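You operate a simulated robot arm through the tools that you are given. There is no shell and no other tool. Be economical: measure what you need, move in short steps, check, and stop when the job is done.

The job below is to be done with a simulated robot arm. You get a single attempt, and the scene is never put back.

## Task
Put two of the numbered sleeves from the green bench on the bench scale deck.

It is judged by the outcome, as a careful person would: the job done as asked, and still so three seconds after it is handed in. It fails if anything else is knocked over, pushed out of place, dropped, spilled or broken.

## Robot
A 6-joint arm with a two-finger parallel gripper, fixed in place. Base frame: the origin is at the foot of the arm, x ahead of it, y to its left, z up; the work surface is at about z = 0.601. Lengths are in m, angles in degrees, forces in N, time in s.
With the tool pointing down near the work surface it reaches from about 0.16 to 0.64 m from the base axis. Its first joint turns from -66.0 to 66.0 degrees. Payload 2.9 kg.
The TCP is the grasp point between the finger pads, 0.03 m short of the fingertips. In the tool frame z runs along the fingers and y along their closing line. Largest opening 0.11 m; finger width 0.02, thickness 0.01; the body of the gripper, 0.048 by 0.112 m, starts 0.055 m behind the TCP.
Orientation is that of the tool frame in the base frame, as a unit quaternion [x, y, z, w]. With the fingers straight down and closing along the base's y, the tool's x points along the base's -x, its y along +y and its z along -z.

## Interface
- The arm moves only by the tool apply_moves. Its argument "steps" is one flat list of numbers, 5 for each row, row after row: the shift along the tool's x, y, z in m, then the turn about the tool's z in degrees, then the finger opening in m, from 0 to 0.11. In form: [tx, ty, tz, yaw, claw, tx, ty, tz, yaw, claw, ...]. A call has 1 to 12 rows; each row shifts and turns the commanded pose from where the row before left it, along the tool's axes as they then stand. A row lasts 0.2 s, in which the tool goes at most 0.05 m and 8.6 degrees; a call with a longer step from one row to the next is refused whole, and so is a gripper value outside its range. A pose out of reach is approached as far as the arm can. The call stops where the force on the tool passes 40 N (or 10 N more than at its start, if that is more) or the arm is blocked; 0.2 s more then pass. The fingers move at their own pace (about 0.108 m/s each) and stop on an object; they squeeze with about 20 N. The grip force told is the motor's: it shows also when the fingers shut on nothing. Time passes only in rows, and 0.2 s behind the last, so rows that do not move let the fingers close. The reply holds the time, the measured pose of the TCP, the force on the tool along the base axes, the opening and the grip force, in the units named above and with some noise.
- Cameras (640 x 400 px; columns grow to the right, rows downward): "scene" is fixed at [0.0624, 0.4454, 1.3521]; the picture's right is [-0.78, -0.62, 0.00], its down [-0.54, 0.68, -0.50] and it looks along [0.31, -0.39, -0.87] (base axes); focal length 283 px, centre (320, 200). "wrist" rides on the gripper at [-0.036, 0, -0.057] in the tool frame; the picture's right is [0.00, -1.00, 0.00], its down [0.97, 0.00, -0.24] and it looks along [0.24, 0.00, 0.97] (tool axes); focal length 218 px, centre (320, 200).
- capture(camera): a new picture of that camera. No time passes.
- measure_at(camera, pixels): for up to 12 pixels [column, row] of the newest picture of that camera ("zoom" is the newest enlarged one), the place [x, y, z] in the base frame of the surface seen there, good to about 0.003 m. No time passes.
- close_up(camera, box): a new picture of the part [left, top, right, bottom] of that camera's present view, enlarged. No time passes.
- sign_off(): hands the job in; it is judged then, once.

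Work in short steps. Measure before you move; look again where a grasp or a placing could have gone wrong, and mend it. You have 60 turns and 30 pictures in all, those below and enlarged ones among them. Open the gripper and draw the arm clear of the work before you hand the job in, unless the task says otherwise; then end with one line.

The tools are called after "Emit:" by a JSON object that holds its "api" and its "payload". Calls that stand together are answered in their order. apply_moves: Moves the arm, as the interface text tells. Its arguments: {"type":"object","properties":{"steps":{"type":"array","items":{"type":"number"}}},"required":["steps"]} The other tools are called the same way: capture (camera) takes a picture; measure_at (camera, pixels) gives the place of the surface under pixels of a picture; close_up (camera, box) takes an enlarged picture of a part of a camera's view; sign_off () hands the job in.

At the start:

```text
clock: 0.0
position: [0.3922, -0.0851, 0.8926]
orientation: [0.0, 1.0, 0.0, 0.0]
ft_force: [0.0, 0.0, 0.5]
width: 0.1099
gripper_force: 0.0
```

scene: 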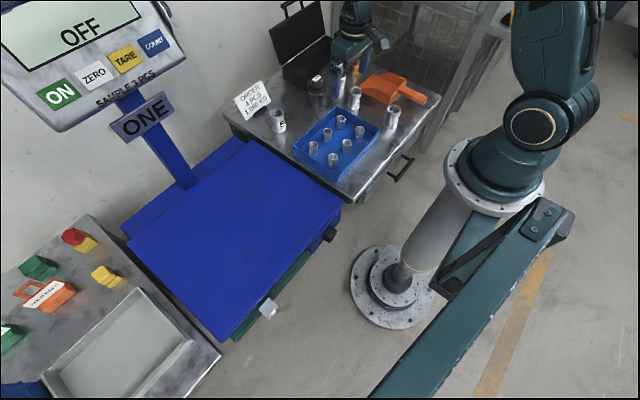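
wrist: 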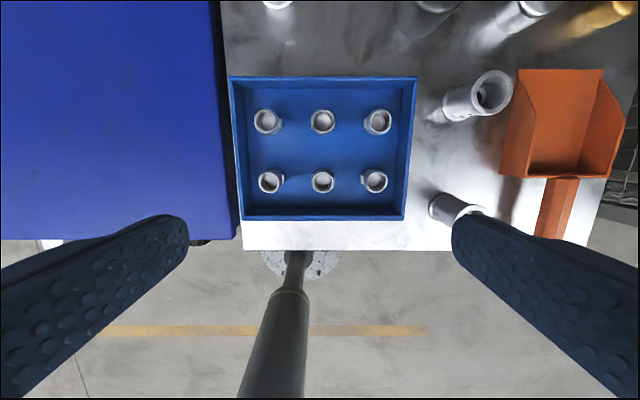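

The scene shows a blue scale deck, a metal bench with small sleeves in a blue tray, and larger sleeves around it. I'll enlarge the areas to find which ones are numbered.

Emit:
{"api": "close_up", "payload": {"camera": "scene", "box": [220, 60, 440, 200]}}

Emit:
{"api": "close_up", "payload": {"camera": "scene", "box": [0, 200, 300, 400]}}

Emit:
{"api": "close_up", "payload": {"camera": "wrist", "box": [220, 0, 640, 260]}}

```text
2.86 times, centred on (330, 130) of scene
```

zoom: 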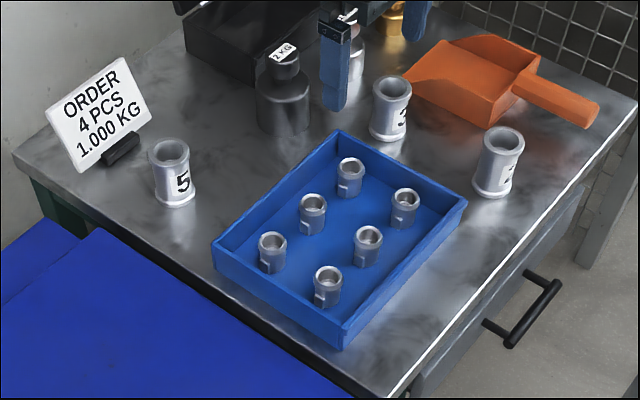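

```text
2.00 times, centred on (150, 300) of scene
```

zoom: 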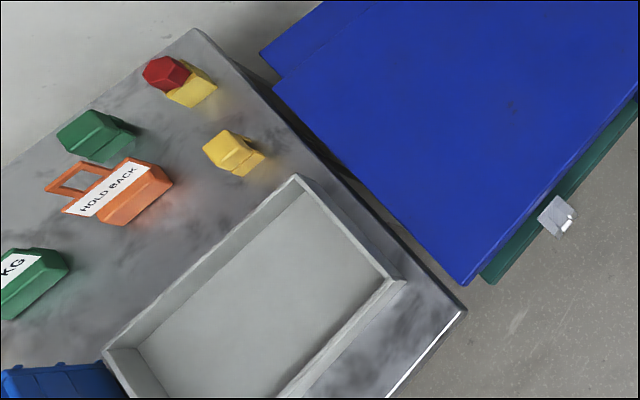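

```text
1.52 times, centred on (430, 130) of wrist
```

zoom: 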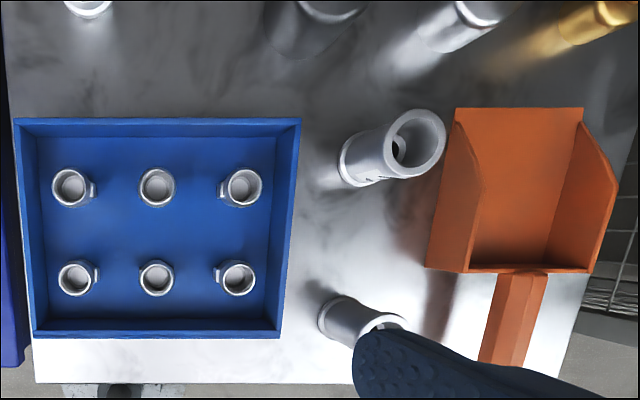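

Numbered sleeves 5, 3 and 2 stand on the metal bench at scene (279,120), (356,98), (394,117). I measure them along with the deck, tray and sign.

Emit:
{"api": "measure_at", "payload": {"camera": "scene", "pixels": [[274, 111], [285, 111], [279, 122], [279, 130], [391, 107], [399, 109], [392, 127], [392, 120], [351, 90], [362, 90], [356, 102], [355, 108]]}}

Emit:
{"api": "measure_at", "payload": {"camera": "scene", "pixels": [[128, 240], [245, 140], [340, 205], [225, 338], [235, 235], [270, 200], [180, 188], [262, 117], [295, 145], [338, 106], [345, 182], [379, 130]]}}

Emit:
{"api": "measure_at", "payload": {"camera": "wrist", "pixels": [[236, 90], [240, 216], [408, 80], [404, 214], [492, 76], [492, 112], [447, 106], [432, 206], [276, 6], [520, 75], [500, 172], [470, 212]]}}

```text
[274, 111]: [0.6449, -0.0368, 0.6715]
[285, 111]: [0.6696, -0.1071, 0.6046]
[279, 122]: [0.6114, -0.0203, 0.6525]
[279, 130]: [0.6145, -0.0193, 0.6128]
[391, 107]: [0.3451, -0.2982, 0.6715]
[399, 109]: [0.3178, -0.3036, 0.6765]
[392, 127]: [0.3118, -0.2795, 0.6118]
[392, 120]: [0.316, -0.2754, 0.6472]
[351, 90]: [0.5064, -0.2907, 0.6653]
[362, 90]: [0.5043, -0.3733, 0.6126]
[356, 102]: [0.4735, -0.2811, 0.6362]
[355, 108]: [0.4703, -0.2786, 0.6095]
```

```text
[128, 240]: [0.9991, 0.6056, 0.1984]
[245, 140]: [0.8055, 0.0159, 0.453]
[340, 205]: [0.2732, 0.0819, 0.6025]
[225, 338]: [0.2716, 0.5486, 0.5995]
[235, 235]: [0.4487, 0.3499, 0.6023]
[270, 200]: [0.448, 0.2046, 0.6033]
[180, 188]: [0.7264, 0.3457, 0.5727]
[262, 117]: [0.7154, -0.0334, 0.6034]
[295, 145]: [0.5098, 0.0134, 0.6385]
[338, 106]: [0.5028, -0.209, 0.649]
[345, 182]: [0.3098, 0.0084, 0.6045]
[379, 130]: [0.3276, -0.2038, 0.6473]
```

```text
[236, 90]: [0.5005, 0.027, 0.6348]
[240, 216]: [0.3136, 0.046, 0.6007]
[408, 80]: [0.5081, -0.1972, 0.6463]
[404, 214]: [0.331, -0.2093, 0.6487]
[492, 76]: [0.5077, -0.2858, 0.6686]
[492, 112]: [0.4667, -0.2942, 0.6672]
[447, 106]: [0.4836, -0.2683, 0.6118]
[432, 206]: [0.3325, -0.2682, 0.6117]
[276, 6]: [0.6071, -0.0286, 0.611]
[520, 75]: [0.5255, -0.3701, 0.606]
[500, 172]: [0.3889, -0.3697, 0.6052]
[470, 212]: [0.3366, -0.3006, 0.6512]
```

Deck and bench are both at about z 0.602; sleeves are about 0.07 tall and 0.05 wide. I pick sleeves 2 (~0.325,-0.292) and 3 (~0.49,-0.295), as 5 is at the edge of reach. I go above sleeve 2 and look.

Emit:
{"api": "apply_moves", "payload": {"steps": [0.0112, -0.0345, 0.015, 0, 0.08, 0.0112, -0.0345, 0.015, 0, 0.08, 0.0112, -0.0345, 0.015, 0, 0.08, 0.0112, -0.0345, 0.015, 0, 0.08, 0.0112, -0.0345, 0.015, 0, 0.08, 0.0112, -0.0345, 0.015, 0, 0.08, 0, 0, 0, 0, 0.08]}}

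Emit:
{"api": "capture", "payload": {"camera": "wrist"}}

```text
clock: 1.6
position: [0.3275, -0.2941, 0.8038]
orientation: [0.001, 1.0, -0.001, 0.0]
ft_force: [-0.9, -0.4, 0.2]
width: 0.0799
gripper_force: 0.0
```

```text
24 pictures are left
```

wrist: 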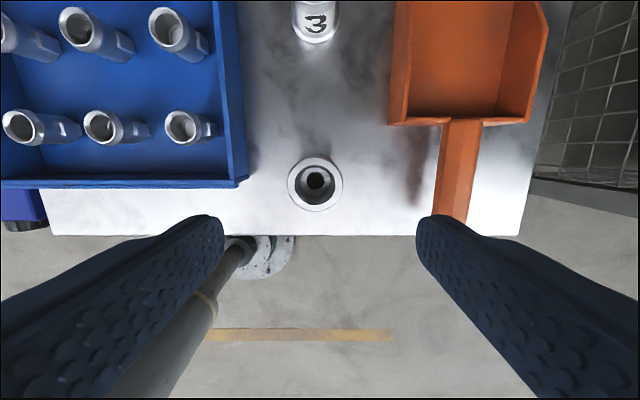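

Sleeve 2's rim is at about (315,183), sleeve 3 at (316,20). I measure the rim edges and the scoop.

Emit:
{"api": "measure_at", "payload": {"camera": "wrist", "pixels": [[291, 183], [339, 183], [315, 162], [315, 206], [236, 182], [395, 60], [393, 120], [447, 150], [460, 215], [298, 20], [335, 20], [315, 40]]}}

```text
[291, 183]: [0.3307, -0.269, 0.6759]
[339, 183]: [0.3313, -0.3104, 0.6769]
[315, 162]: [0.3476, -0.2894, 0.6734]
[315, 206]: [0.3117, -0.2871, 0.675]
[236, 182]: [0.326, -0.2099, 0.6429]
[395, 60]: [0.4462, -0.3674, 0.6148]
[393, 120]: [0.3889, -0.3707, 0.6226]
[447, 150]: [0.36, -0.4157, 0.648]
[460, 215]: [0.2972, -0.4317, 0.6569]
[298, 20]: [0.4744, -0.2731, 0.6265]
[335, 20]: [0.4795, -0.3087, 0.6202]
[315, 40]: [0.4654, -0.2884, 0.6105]
```

Sleeve 2 is centred at (0.330,-0.290), with clear space on both sides. I descend to z≈0.645 and close.

Emit:
{"api": "apply_moves", "payload": {"steps": [-0.0025, 0.004, 0.03, 0, 0.08, 0, 0, 0.035, 0, 0.08, 0, 0, 0.035, 0, 0.08, 0, 0, 0.03, 0, 0.08, 0, 0, 0.02, 0, 0.08, 0, 0, 0.009, 0, 0.08, 0, 0, 0, 0, 0.08, 0, 0, 0, 0, 0.03, 0, 0, 0, 0, 0.03, 0, 0, 0, 0, 0.03]}}

```text
clock: 3.8
position: [0.3276, -0.289, 0.6442]
orientation: [0.0, 1.0, 0.0, 0.0]
ft_force: [0.5, -0.5, -0.2]
width: 0.0496
gripper_force: 20.0
```

The fingers stopped at 0.0496 m with 20 N. I lift straight up.

Emit:
{"api": "apply_moves", "payload": {"steps": [0, 0, -0.01, 0, 0.03, 0, 0, -0.02, 0, 0.03, 0, 0, -0.03, 0, 0.03, 0, 0, -0.04, 0, 0.03, 0, 0, -0.03, 0, 0.03, 0, 0, 0, 0, 0.03]}}

Emit:
{"api": "capture", "payload": {"camera": "wrist"}}

```text
clock: 5.2
position: [0.3266, -0.2906, 0.7733]
orientation: [0.001, 1.0, 0.001, 0.001]
ft_force: [0.3, -0.1, -4.4]
width: 0.0496
gripper_force: 19.9
```

```text
23 pictures are left
```

wrist: 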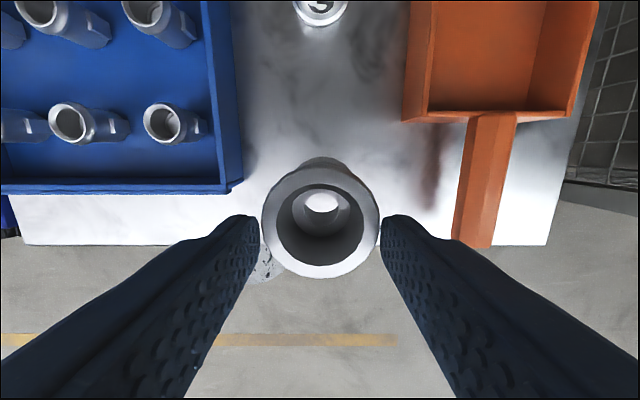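

Sleeve 2 is held (about 4.5 N load). I carry it at this height over the tray to the deck at about (0.42, 0.33).

Emit:
{"api": "apply_moves", "payload": {"steps": [-0.006, 0.02, 0, 0, 0.03, -0.006, 0.042, 0, 0, 0.03, -0.006, 0.042, 0, 0, 0.03, -0.006, 0.042, 0, 0, 0.03, -0.006, 0.042, 0, 0, 0.03, -0.006, 0.042, 0, 0, 0.03, -0.006, 0.042, 0, 0, 0.03, -0.006, 0.042, 0, 0, 0.03]}}

Emit:
{"api": "apply_moves", "payload": {"steps": [-0.006, 0.042, 0, 0, 0.03, -0.006, 0.042, 0, 0, 0.03, -0.006, 0.042, 0, 0, 0.03, -0.006, 0.042, 0, 0, 0.03, -0.006, 0.042, 0, 0, 0.03, -0.006, 0.042, 0, 0, 0.03, -0.006, 0.04, 0, 0, 0.03, 0, 0.014, 0, 0, 0.03, 0, 0, 0, 0, 0.03]}}

Emit:
{"api": "capture", "payload": {"camera": "wrist"}}

```text
clock: 7.0
position: [0.3748, 0.0264, 0.7723]
orientation: [0.001, 1.0, -0.001, -0.001]
ft_force: [0.7, 0.0, -3.7]
width: 0.0498
gripper_force: 19.9
```

```text
clock: 9.0
position: [0.4189, 0.3339, 0.7725]
orientation: [-0.001, 1.0, 0.001, 0.0]
ft_force: [-0.1, -0.5, -4.3]
width: 0.0498
gripper_force: 19.8
```

```text
22 pictures are left
```

wrist: 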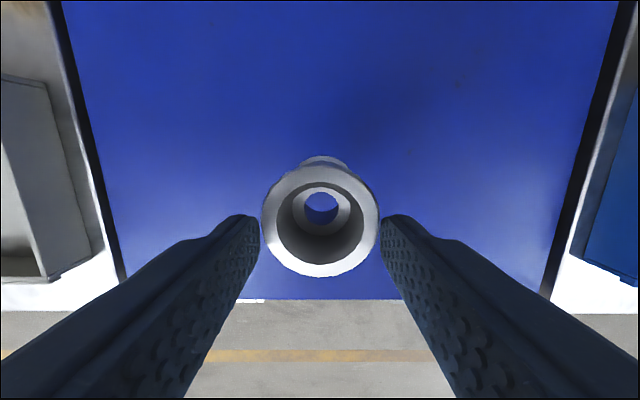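

The sleeve hangs clear over the deck. I lower it to about z 0.646, just above the height it was gripped at, and feel for contact.

Emit:
{"api": "apply_moves", "payload": {"steps": [0, 0, 0.03, 0, 0.03, 0, 0, 0.035, 0, 0.03, 0, 0, 0.03, 0, 0.03, 0, 0, 0.02, 0, 0.03, 0, 0, 0.008, 0, 0.03, 0, 0, 0.003, 0, 0.03, 0, 0, 0, 0, 0.03]}}

```text
clock: 9.9
position: [0.4246, 0.3327, 0.6764]
orientation: [0.0, 1.0, 0.004, 0.005]
ft_force: [-7.3, -4.2, 26.2]
width: 0.0494
gripper_force: 20.1
stopped in row 4: the force on the tool passed its limit (the readings are from after the stop); the commanded pose is now the measured one
```

It stopped early at z 0.676 with 26 N upward. I look before doing anything else.

Emit:
{"api": "capture", "payload": {"camera": "scene"}}

Emit:
{"api": "capture", "payload": {"camera": "wrist"}}

```text
21 pictures are left
```

scene: 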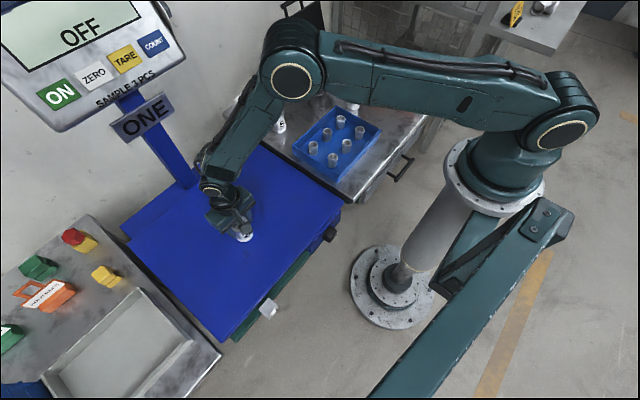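

```text
20 pictures are left
```

wrist: 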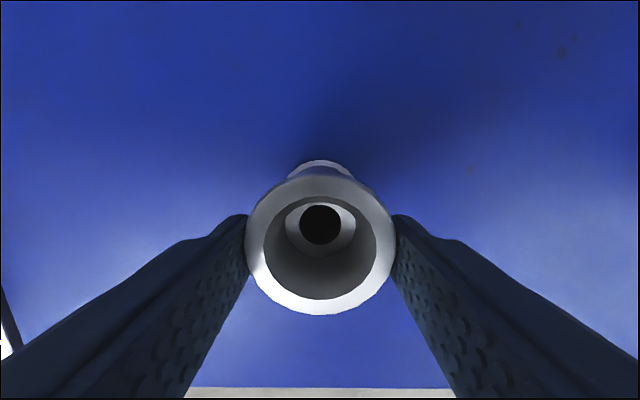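

The sleeve seems to sit higher between the fingers now. I measure the deck near it and the sleeve rim.

Emit:
{"api": "measure_at", "payload": {"camera": "wrist", "pixels": [[320, 120], [220, 180], [420, 180], [320, 340], [255, 240], [387, 240], [320, 305], [320, 188], [300, 165], [340, 165]]}}

Emit:
{"api": "measure_at", "payload": {"camera": "scene", "pixels": [[235, 235], [244, 239], [260, 240], [240, 260], [205, 245], [275, 205], [325, 200]]}}

Emit:
{"api": "close_up", "payload": {"camera": "scene", "box": [180, 160, 310, 270]}}

```text
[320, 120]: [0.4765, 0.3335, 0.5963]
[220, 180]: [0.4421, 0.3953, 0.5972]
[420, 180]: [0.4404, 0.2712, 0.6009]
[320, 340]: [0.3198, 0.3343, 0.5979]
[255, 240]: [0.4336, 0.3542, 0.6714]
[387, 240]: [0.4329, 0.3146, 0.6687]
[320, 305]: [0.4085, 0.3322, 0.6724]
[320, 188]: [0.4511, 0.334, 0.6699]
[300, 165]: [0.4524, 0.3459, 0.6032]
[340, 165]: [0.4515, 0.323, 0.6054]
```

```text
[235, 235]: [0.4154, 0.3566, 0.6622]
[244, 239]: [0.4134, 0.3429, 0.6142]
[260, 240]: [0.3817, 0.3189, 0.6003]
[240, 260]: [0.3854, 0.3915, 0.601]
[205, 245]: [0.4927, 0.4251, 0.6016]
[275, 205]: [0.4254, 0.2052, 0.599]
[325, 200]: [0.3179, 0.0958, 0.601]
```

```text
3.64 times, centred on (245, 215) of scene
```

zoom: 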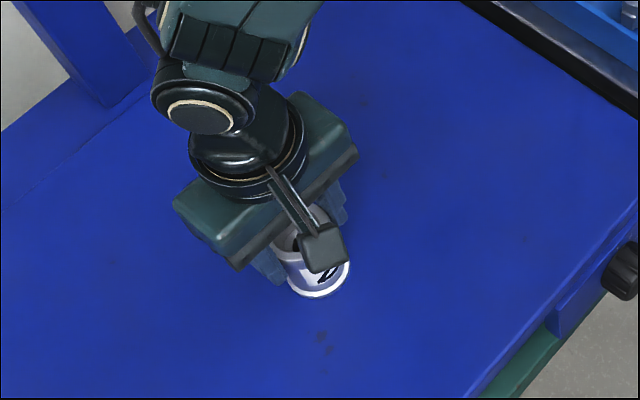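

Deck is at 0.600 and the rim is level at about 0.671, so the sleeve had slid down in the grip and now stands on the deck. I ease off 1 mm, open, and rise.

Emit:
{"api": "apply_moves", "payload": {"steps": [0, 0, -0.001, 0, 0.03, 0, 0, 0, 0, 0.055, 0, 0, 0, 0, 0.075, 0, 0, 0, 0, 0.075, 0, 0, -0.02, 0, 0.075, 0, 0, -0.04, 0, 0.075, 0, 0, -0.04, 0, 0.075, 0, 0, 0, 0, 0.075]}}

Emit:
{"api": "capture", "payload": {"camera": "wrist"}}

```text
clock: 11.8
position: [0.423, 0.3322, 0.7727]
orientation: [0.0, 1.0, 0.003, 0.005]
ft_force: [-0.7, 0.5, -0.1]
width: 0.0749
gripper_force: 0.0
```

```text
18 pictures are left
```

wrist: 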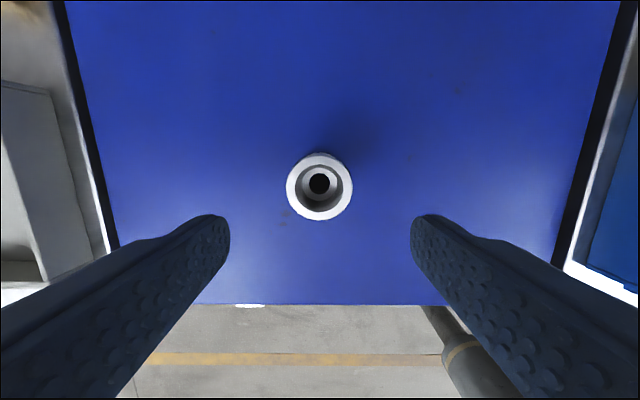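

Sleeve 2 stands upright on the deck. Now I travel to above sleeve 3 at about (0.488,-0.292), a bit higher.

Emit:
{"api": "apply_moves", "payload": {"steps": [-0.004, -0.039, -0.01, 0, 0.075, -0.004, -0.039, -0.01, 0, 0.075, -0.004, -0.039, -0.01, 0, 0.075, -0.004, -0.039, 0, 0, 0.075, -0.004, -0.039, 0, 0, 0.075, -0.004, -0.039, 0, 0, 0.075, -0.004, -0.039, 0, 0, 0.075, -0.004, -0.039, 0, 0, 0.075]}}

Emit:
{"api": "apply_moves", "payload": {"steps": [-0.004, -0.039, 0, 0, 0.075, -0.004, -0.039, 0, 0, 0.075, -0.004, -0.039, 0, 0, 0.075, -0.004, -0.039, 0, 0, 0.075, -0.004, -0.039, 0, 0, 0.075, -0.004, -0.039, 0, 0, 0.075, -0.004, -0.039, 0, 0, 0.075, -0.003, -0.039, 0, 0, 0.075, 0, 0, 0, 0, 0.075]}}

Emit:
{"api": "capture", "payload": {"camera": "wrist"}}

```text
clock: 13.6
position: [0.4556, 0.0181, 0.804]
orientation: [0.0, 1.0, 0.004, 0.005]
ft_force: [0.6, -1.1, 0.4]
width: 0.075
gripper_force: 0.1
```

```text
clock: 15.6
position: [0.4877, -0.2928, 0.8031]
orientation: [0.0, 1.0, 0.004, 0.005]
ft_force: [-0.5, -0.2, -1.6]
width: 0.0749
gripper_force: 0.0
```

```text
17 pictures are left
```

wrist: 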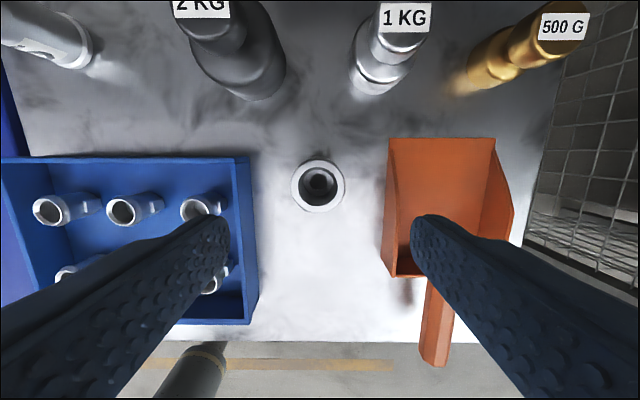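

Sleeve 3's rim is at (318,186), with the scoop wall at (390,200) and tray wall at (247,200). I measure these.

Emit:
{"api": "measure_at", "payload": {"camera": "wrist", "pixels": [[294, 186], [342, 186], [318, 163], [318, 208], [240, 200], [391, 145], [388, 200], [384, 240], [392, 270], [245, 90], [370, 85]]}}

```text
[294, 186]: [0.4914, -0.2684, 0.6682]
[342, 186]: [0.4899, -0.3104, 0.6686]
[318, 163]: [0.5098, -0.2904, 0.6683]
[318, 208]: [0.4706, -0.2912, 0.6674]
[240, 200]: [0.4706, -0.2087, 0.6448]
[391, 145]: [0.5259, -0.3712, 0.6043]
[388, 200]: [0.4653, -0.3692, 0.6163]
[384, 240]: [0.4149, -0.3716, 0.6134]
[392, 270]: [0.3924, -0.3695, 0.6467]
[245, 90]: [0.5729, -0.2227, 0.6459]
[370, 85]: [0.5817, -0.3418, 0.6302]
```

Sleeve 3 is centred at (0.490,-0.290) with about 5 cm clear each side. I descend a little lower this time (z≈0.64) and close for longer.

Emit:
{"api": "apply_moves", "payload": {"steps": [-0.002, 0.0025, 0.03, 0, 0.075, 0, 0, 0.035, 0, 0.075, 0, 0, 0.035, 0, 0.075, 0, 0, 0.03, 0, 0.075, 0, 0, 0.02, 0, 0.075, 0, 0, 0.013, 0, 0.075, 0, 0, 0, 0, 0.075, 0, 0, 0, 0, 0.03, 0, 0, 0, 0, 0.03, 0, 0, 0, 0, 0.03, 0, 0, 0, 0, 0.03]}}

```text
clock: 17.9
position: [0.4921, -0.2863, 0.6382]
orientation: [0.0, 1.0, 0.003, 0.004]
ft_force: [0.5, -2.2, -0.3]
width: 0.0499
gripper_force: 20.3
```

Gripped at 0.050 m, 20 N. I lift gently and look.

Emit:
{"api": "apply_moves", "payload": {"steps": [0, 0, -0.005, 0, 0.03, 0, 0, -0.01, 0, 0.03, 0, 0, -0.02, 0, 0.03, 0, 0, -0.03, 0, 0.03, 0, 0, -0.03, 0, 0.03, 0, 0, -0.03, 0, 0.03, 0, 0, -0.02, 0, 0.03, 0, 0, 0, 0, 0.03]}}

Emit:
{"api": "capture", "payload": {"camera": "wrist"}}

```text
clock: 19.8
position: [0.4908, -0.2868, 0.783]
orientation: [0.0, 1.0, 0.004, 0.004]
ft_force: [0.8, -0.2, -4.2]
width: 0.0499
gripper_force: 19.5
```

```text
16 pictures are left
```

wrist: 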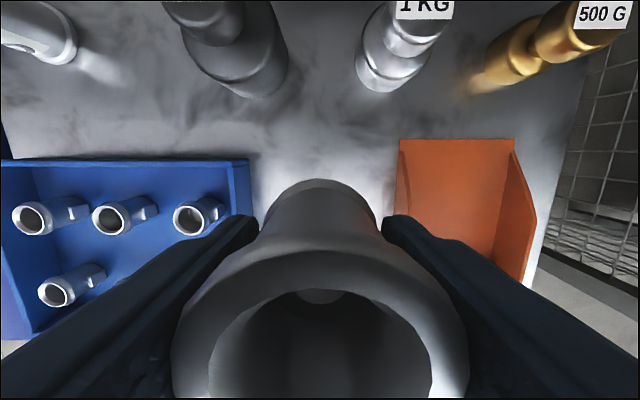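

Sleeve 3 is held high in the fingers. I carry it to about (0.43, 0.19) over the deck, 14 cm from sleeve 2.

Emit:
{"api": "apply_moves", "payload": {"steps": [0.005, 0.02, 0, 0, 0.03, 0.005, 0.042, 0, 0, 0.03, 0.005, 0.042, 0, 0, 0.03, 0.005, 0.042, 0, 0, 0.03, 0.005, 0.042, 0, 0, 0.03, 0.005, 0.042, 0, 0, 0.03, 0.005, 0.042, 0, 0, 0.03, 0.005, 0.042, 0, 0, 0.03, 0.005, 0.042, 0, 0, 0.03, 0.005, 0.042, 0, 0, 0.03, 0.005, 0.042, 0, 0, 0.03, 0.005, 0.037, 0, 0, 0.03]}}

Emit:
{"api": "capture", "payload": {"camera": "wrist"}}

```text
clock: 22.4
position: [0.4289, 0.1901, 0.7881]
orientation: [0.001, 1.0, 0.004, 0.005]
ft_force: [-0.4, 0.4, -3.9]
width: 0.0498
gripper_force: 20.4
```

```text
15 pictures are left
```

wrist: 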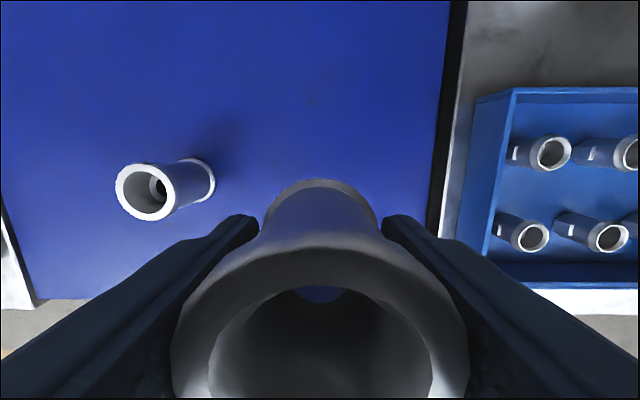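

No slip in transit; sleeve 2 still stands at left. I lower to about z 0.643, with contact expected near 0.638.

Emit:
{"api": "apply_moves", "payload": {"steps": [0, 0, 0.03, 0, 0.03, 0, 0, 0.035, 0, 0.03, 0, 0, 0.03, 0, 0.03, 0, 0, 0.025, 0, 0.03, 0, 0, 0.015, 0, 0.03, 0, 0, 0.008, 0, 0.03, 0, 0, 0.003, 0, 0.03, 0, 0, 0, 0, 0.03]}}

```text
clock: 24.1
position: [0.4319, 0.1897, 0.6387]
orientation: [0.0, 1.0, 0.004, 0.005]
ft_force: [0.1, 0.2, -5.2]
width: 0.0496
gripper_force: 20.5
```

The tool is at 0.6387 and still bears the load, so the sleeve is a millimetre or so above the deck. I step down 1 mm at a time.

Emit:
{"api": "apply_moves", "payload": {"steps": [0, 0, 0.001, 0, 0.03, 0, 0, 0.001, 0, 0.03]}}

```text
clock: 24.8
position: [0.4311, 0.1894, 0.6382]
orientation: [0.0, 1.0, 0.004, 0.005]
ft_force: [0.2, 0.4, -4.7]
width: 0.0497
gripper_force: 20.1
```

Emit:
{"api": "apply_moves", "payload": {"steps": [0, 0, 0.001, 0, 0.03, 0, 0, 0.001, 0, 0.03]}}

Emit:
{"api": "close_up", "payload": {"camera": "scene", "box": [200, 150, 340, 250]}}

```text
clock: 25.4
position: [0.4307, 0.1883, 0.6375]
orientation: [0.0, 1.0, 0.004, 0.004]
ft_force: [-0.8, -0.8, -1.3]
width: 0.0494
gripper_force: 20.0
```

```text
4.00 times, centred on (270, 200) of scene
```

zoom: 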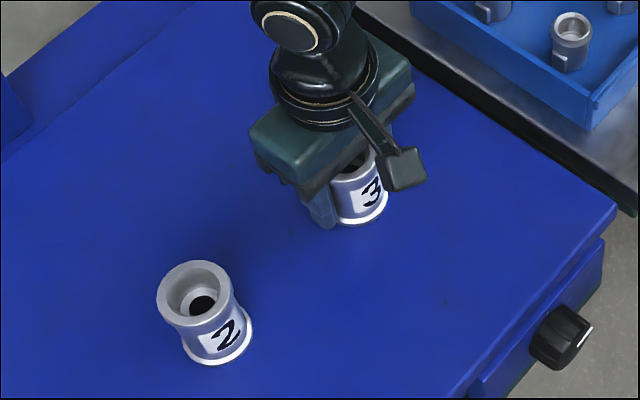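

The load has dropped to 1.3 N, so sleeve 3 has touched down. I open and rise straight up.

Emit:
{"api": "apply_moves", "payload": {"steps": [0, 0, 0, 0, 0.055, 0, 0, 0, 0, 0.075, 0, 0, 0, 0, 0.075, 0, 0, -0.02, 0, 0.075, 0, 0, -0.04, 0, 0.075, 0, 0, -0.04, 0, 0.075, 0, 0, -0.04, 0, 0.075, 0, -0.03, -0.03, 0, 0.075, 0, -0.04, -0.02, 0, 0.075, 0, -0.04, -0.02, 0, 0.075, 0, -0.04, 0, 0, 0.075, 0, -0.04, 0, 0, 0.075]}}

Emit:
{"api": "capture", "payload": {"camera": "scene"}}

```text
clock: 27.9
position: [0.4293, 0.0003, 0.8436]
orientation: [0.0, 1.0, 0.003, 0.004]
ft_force: [-0.3, -0.6, -0.6]
width: 0.0749
gripper_force: 0.0
```

```text
13 pictures are left
```

scene: 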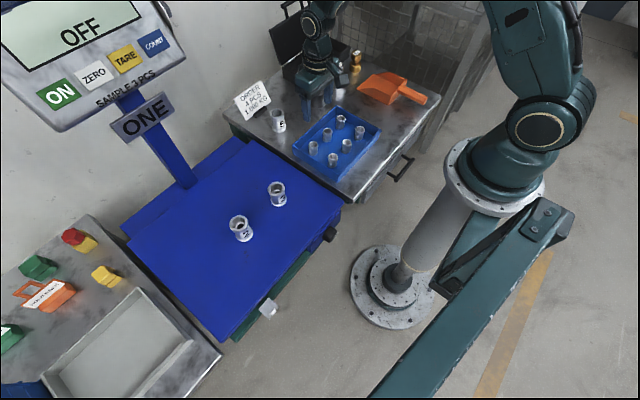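

Both sleeves stand on the deck at (240,229) and (277,194). Everything else looks undisturbed, and the arm is clear with the gripper open, so I hand in.

Emit:
{"api": "sign_off", "payload": {}}

```text
The job is handed in.
```

Numbered sleeves 2 and 3 from the green bench are standing upright on the bench scale deck, nothing else looked disturbed in the last picture, and the job is handed in.
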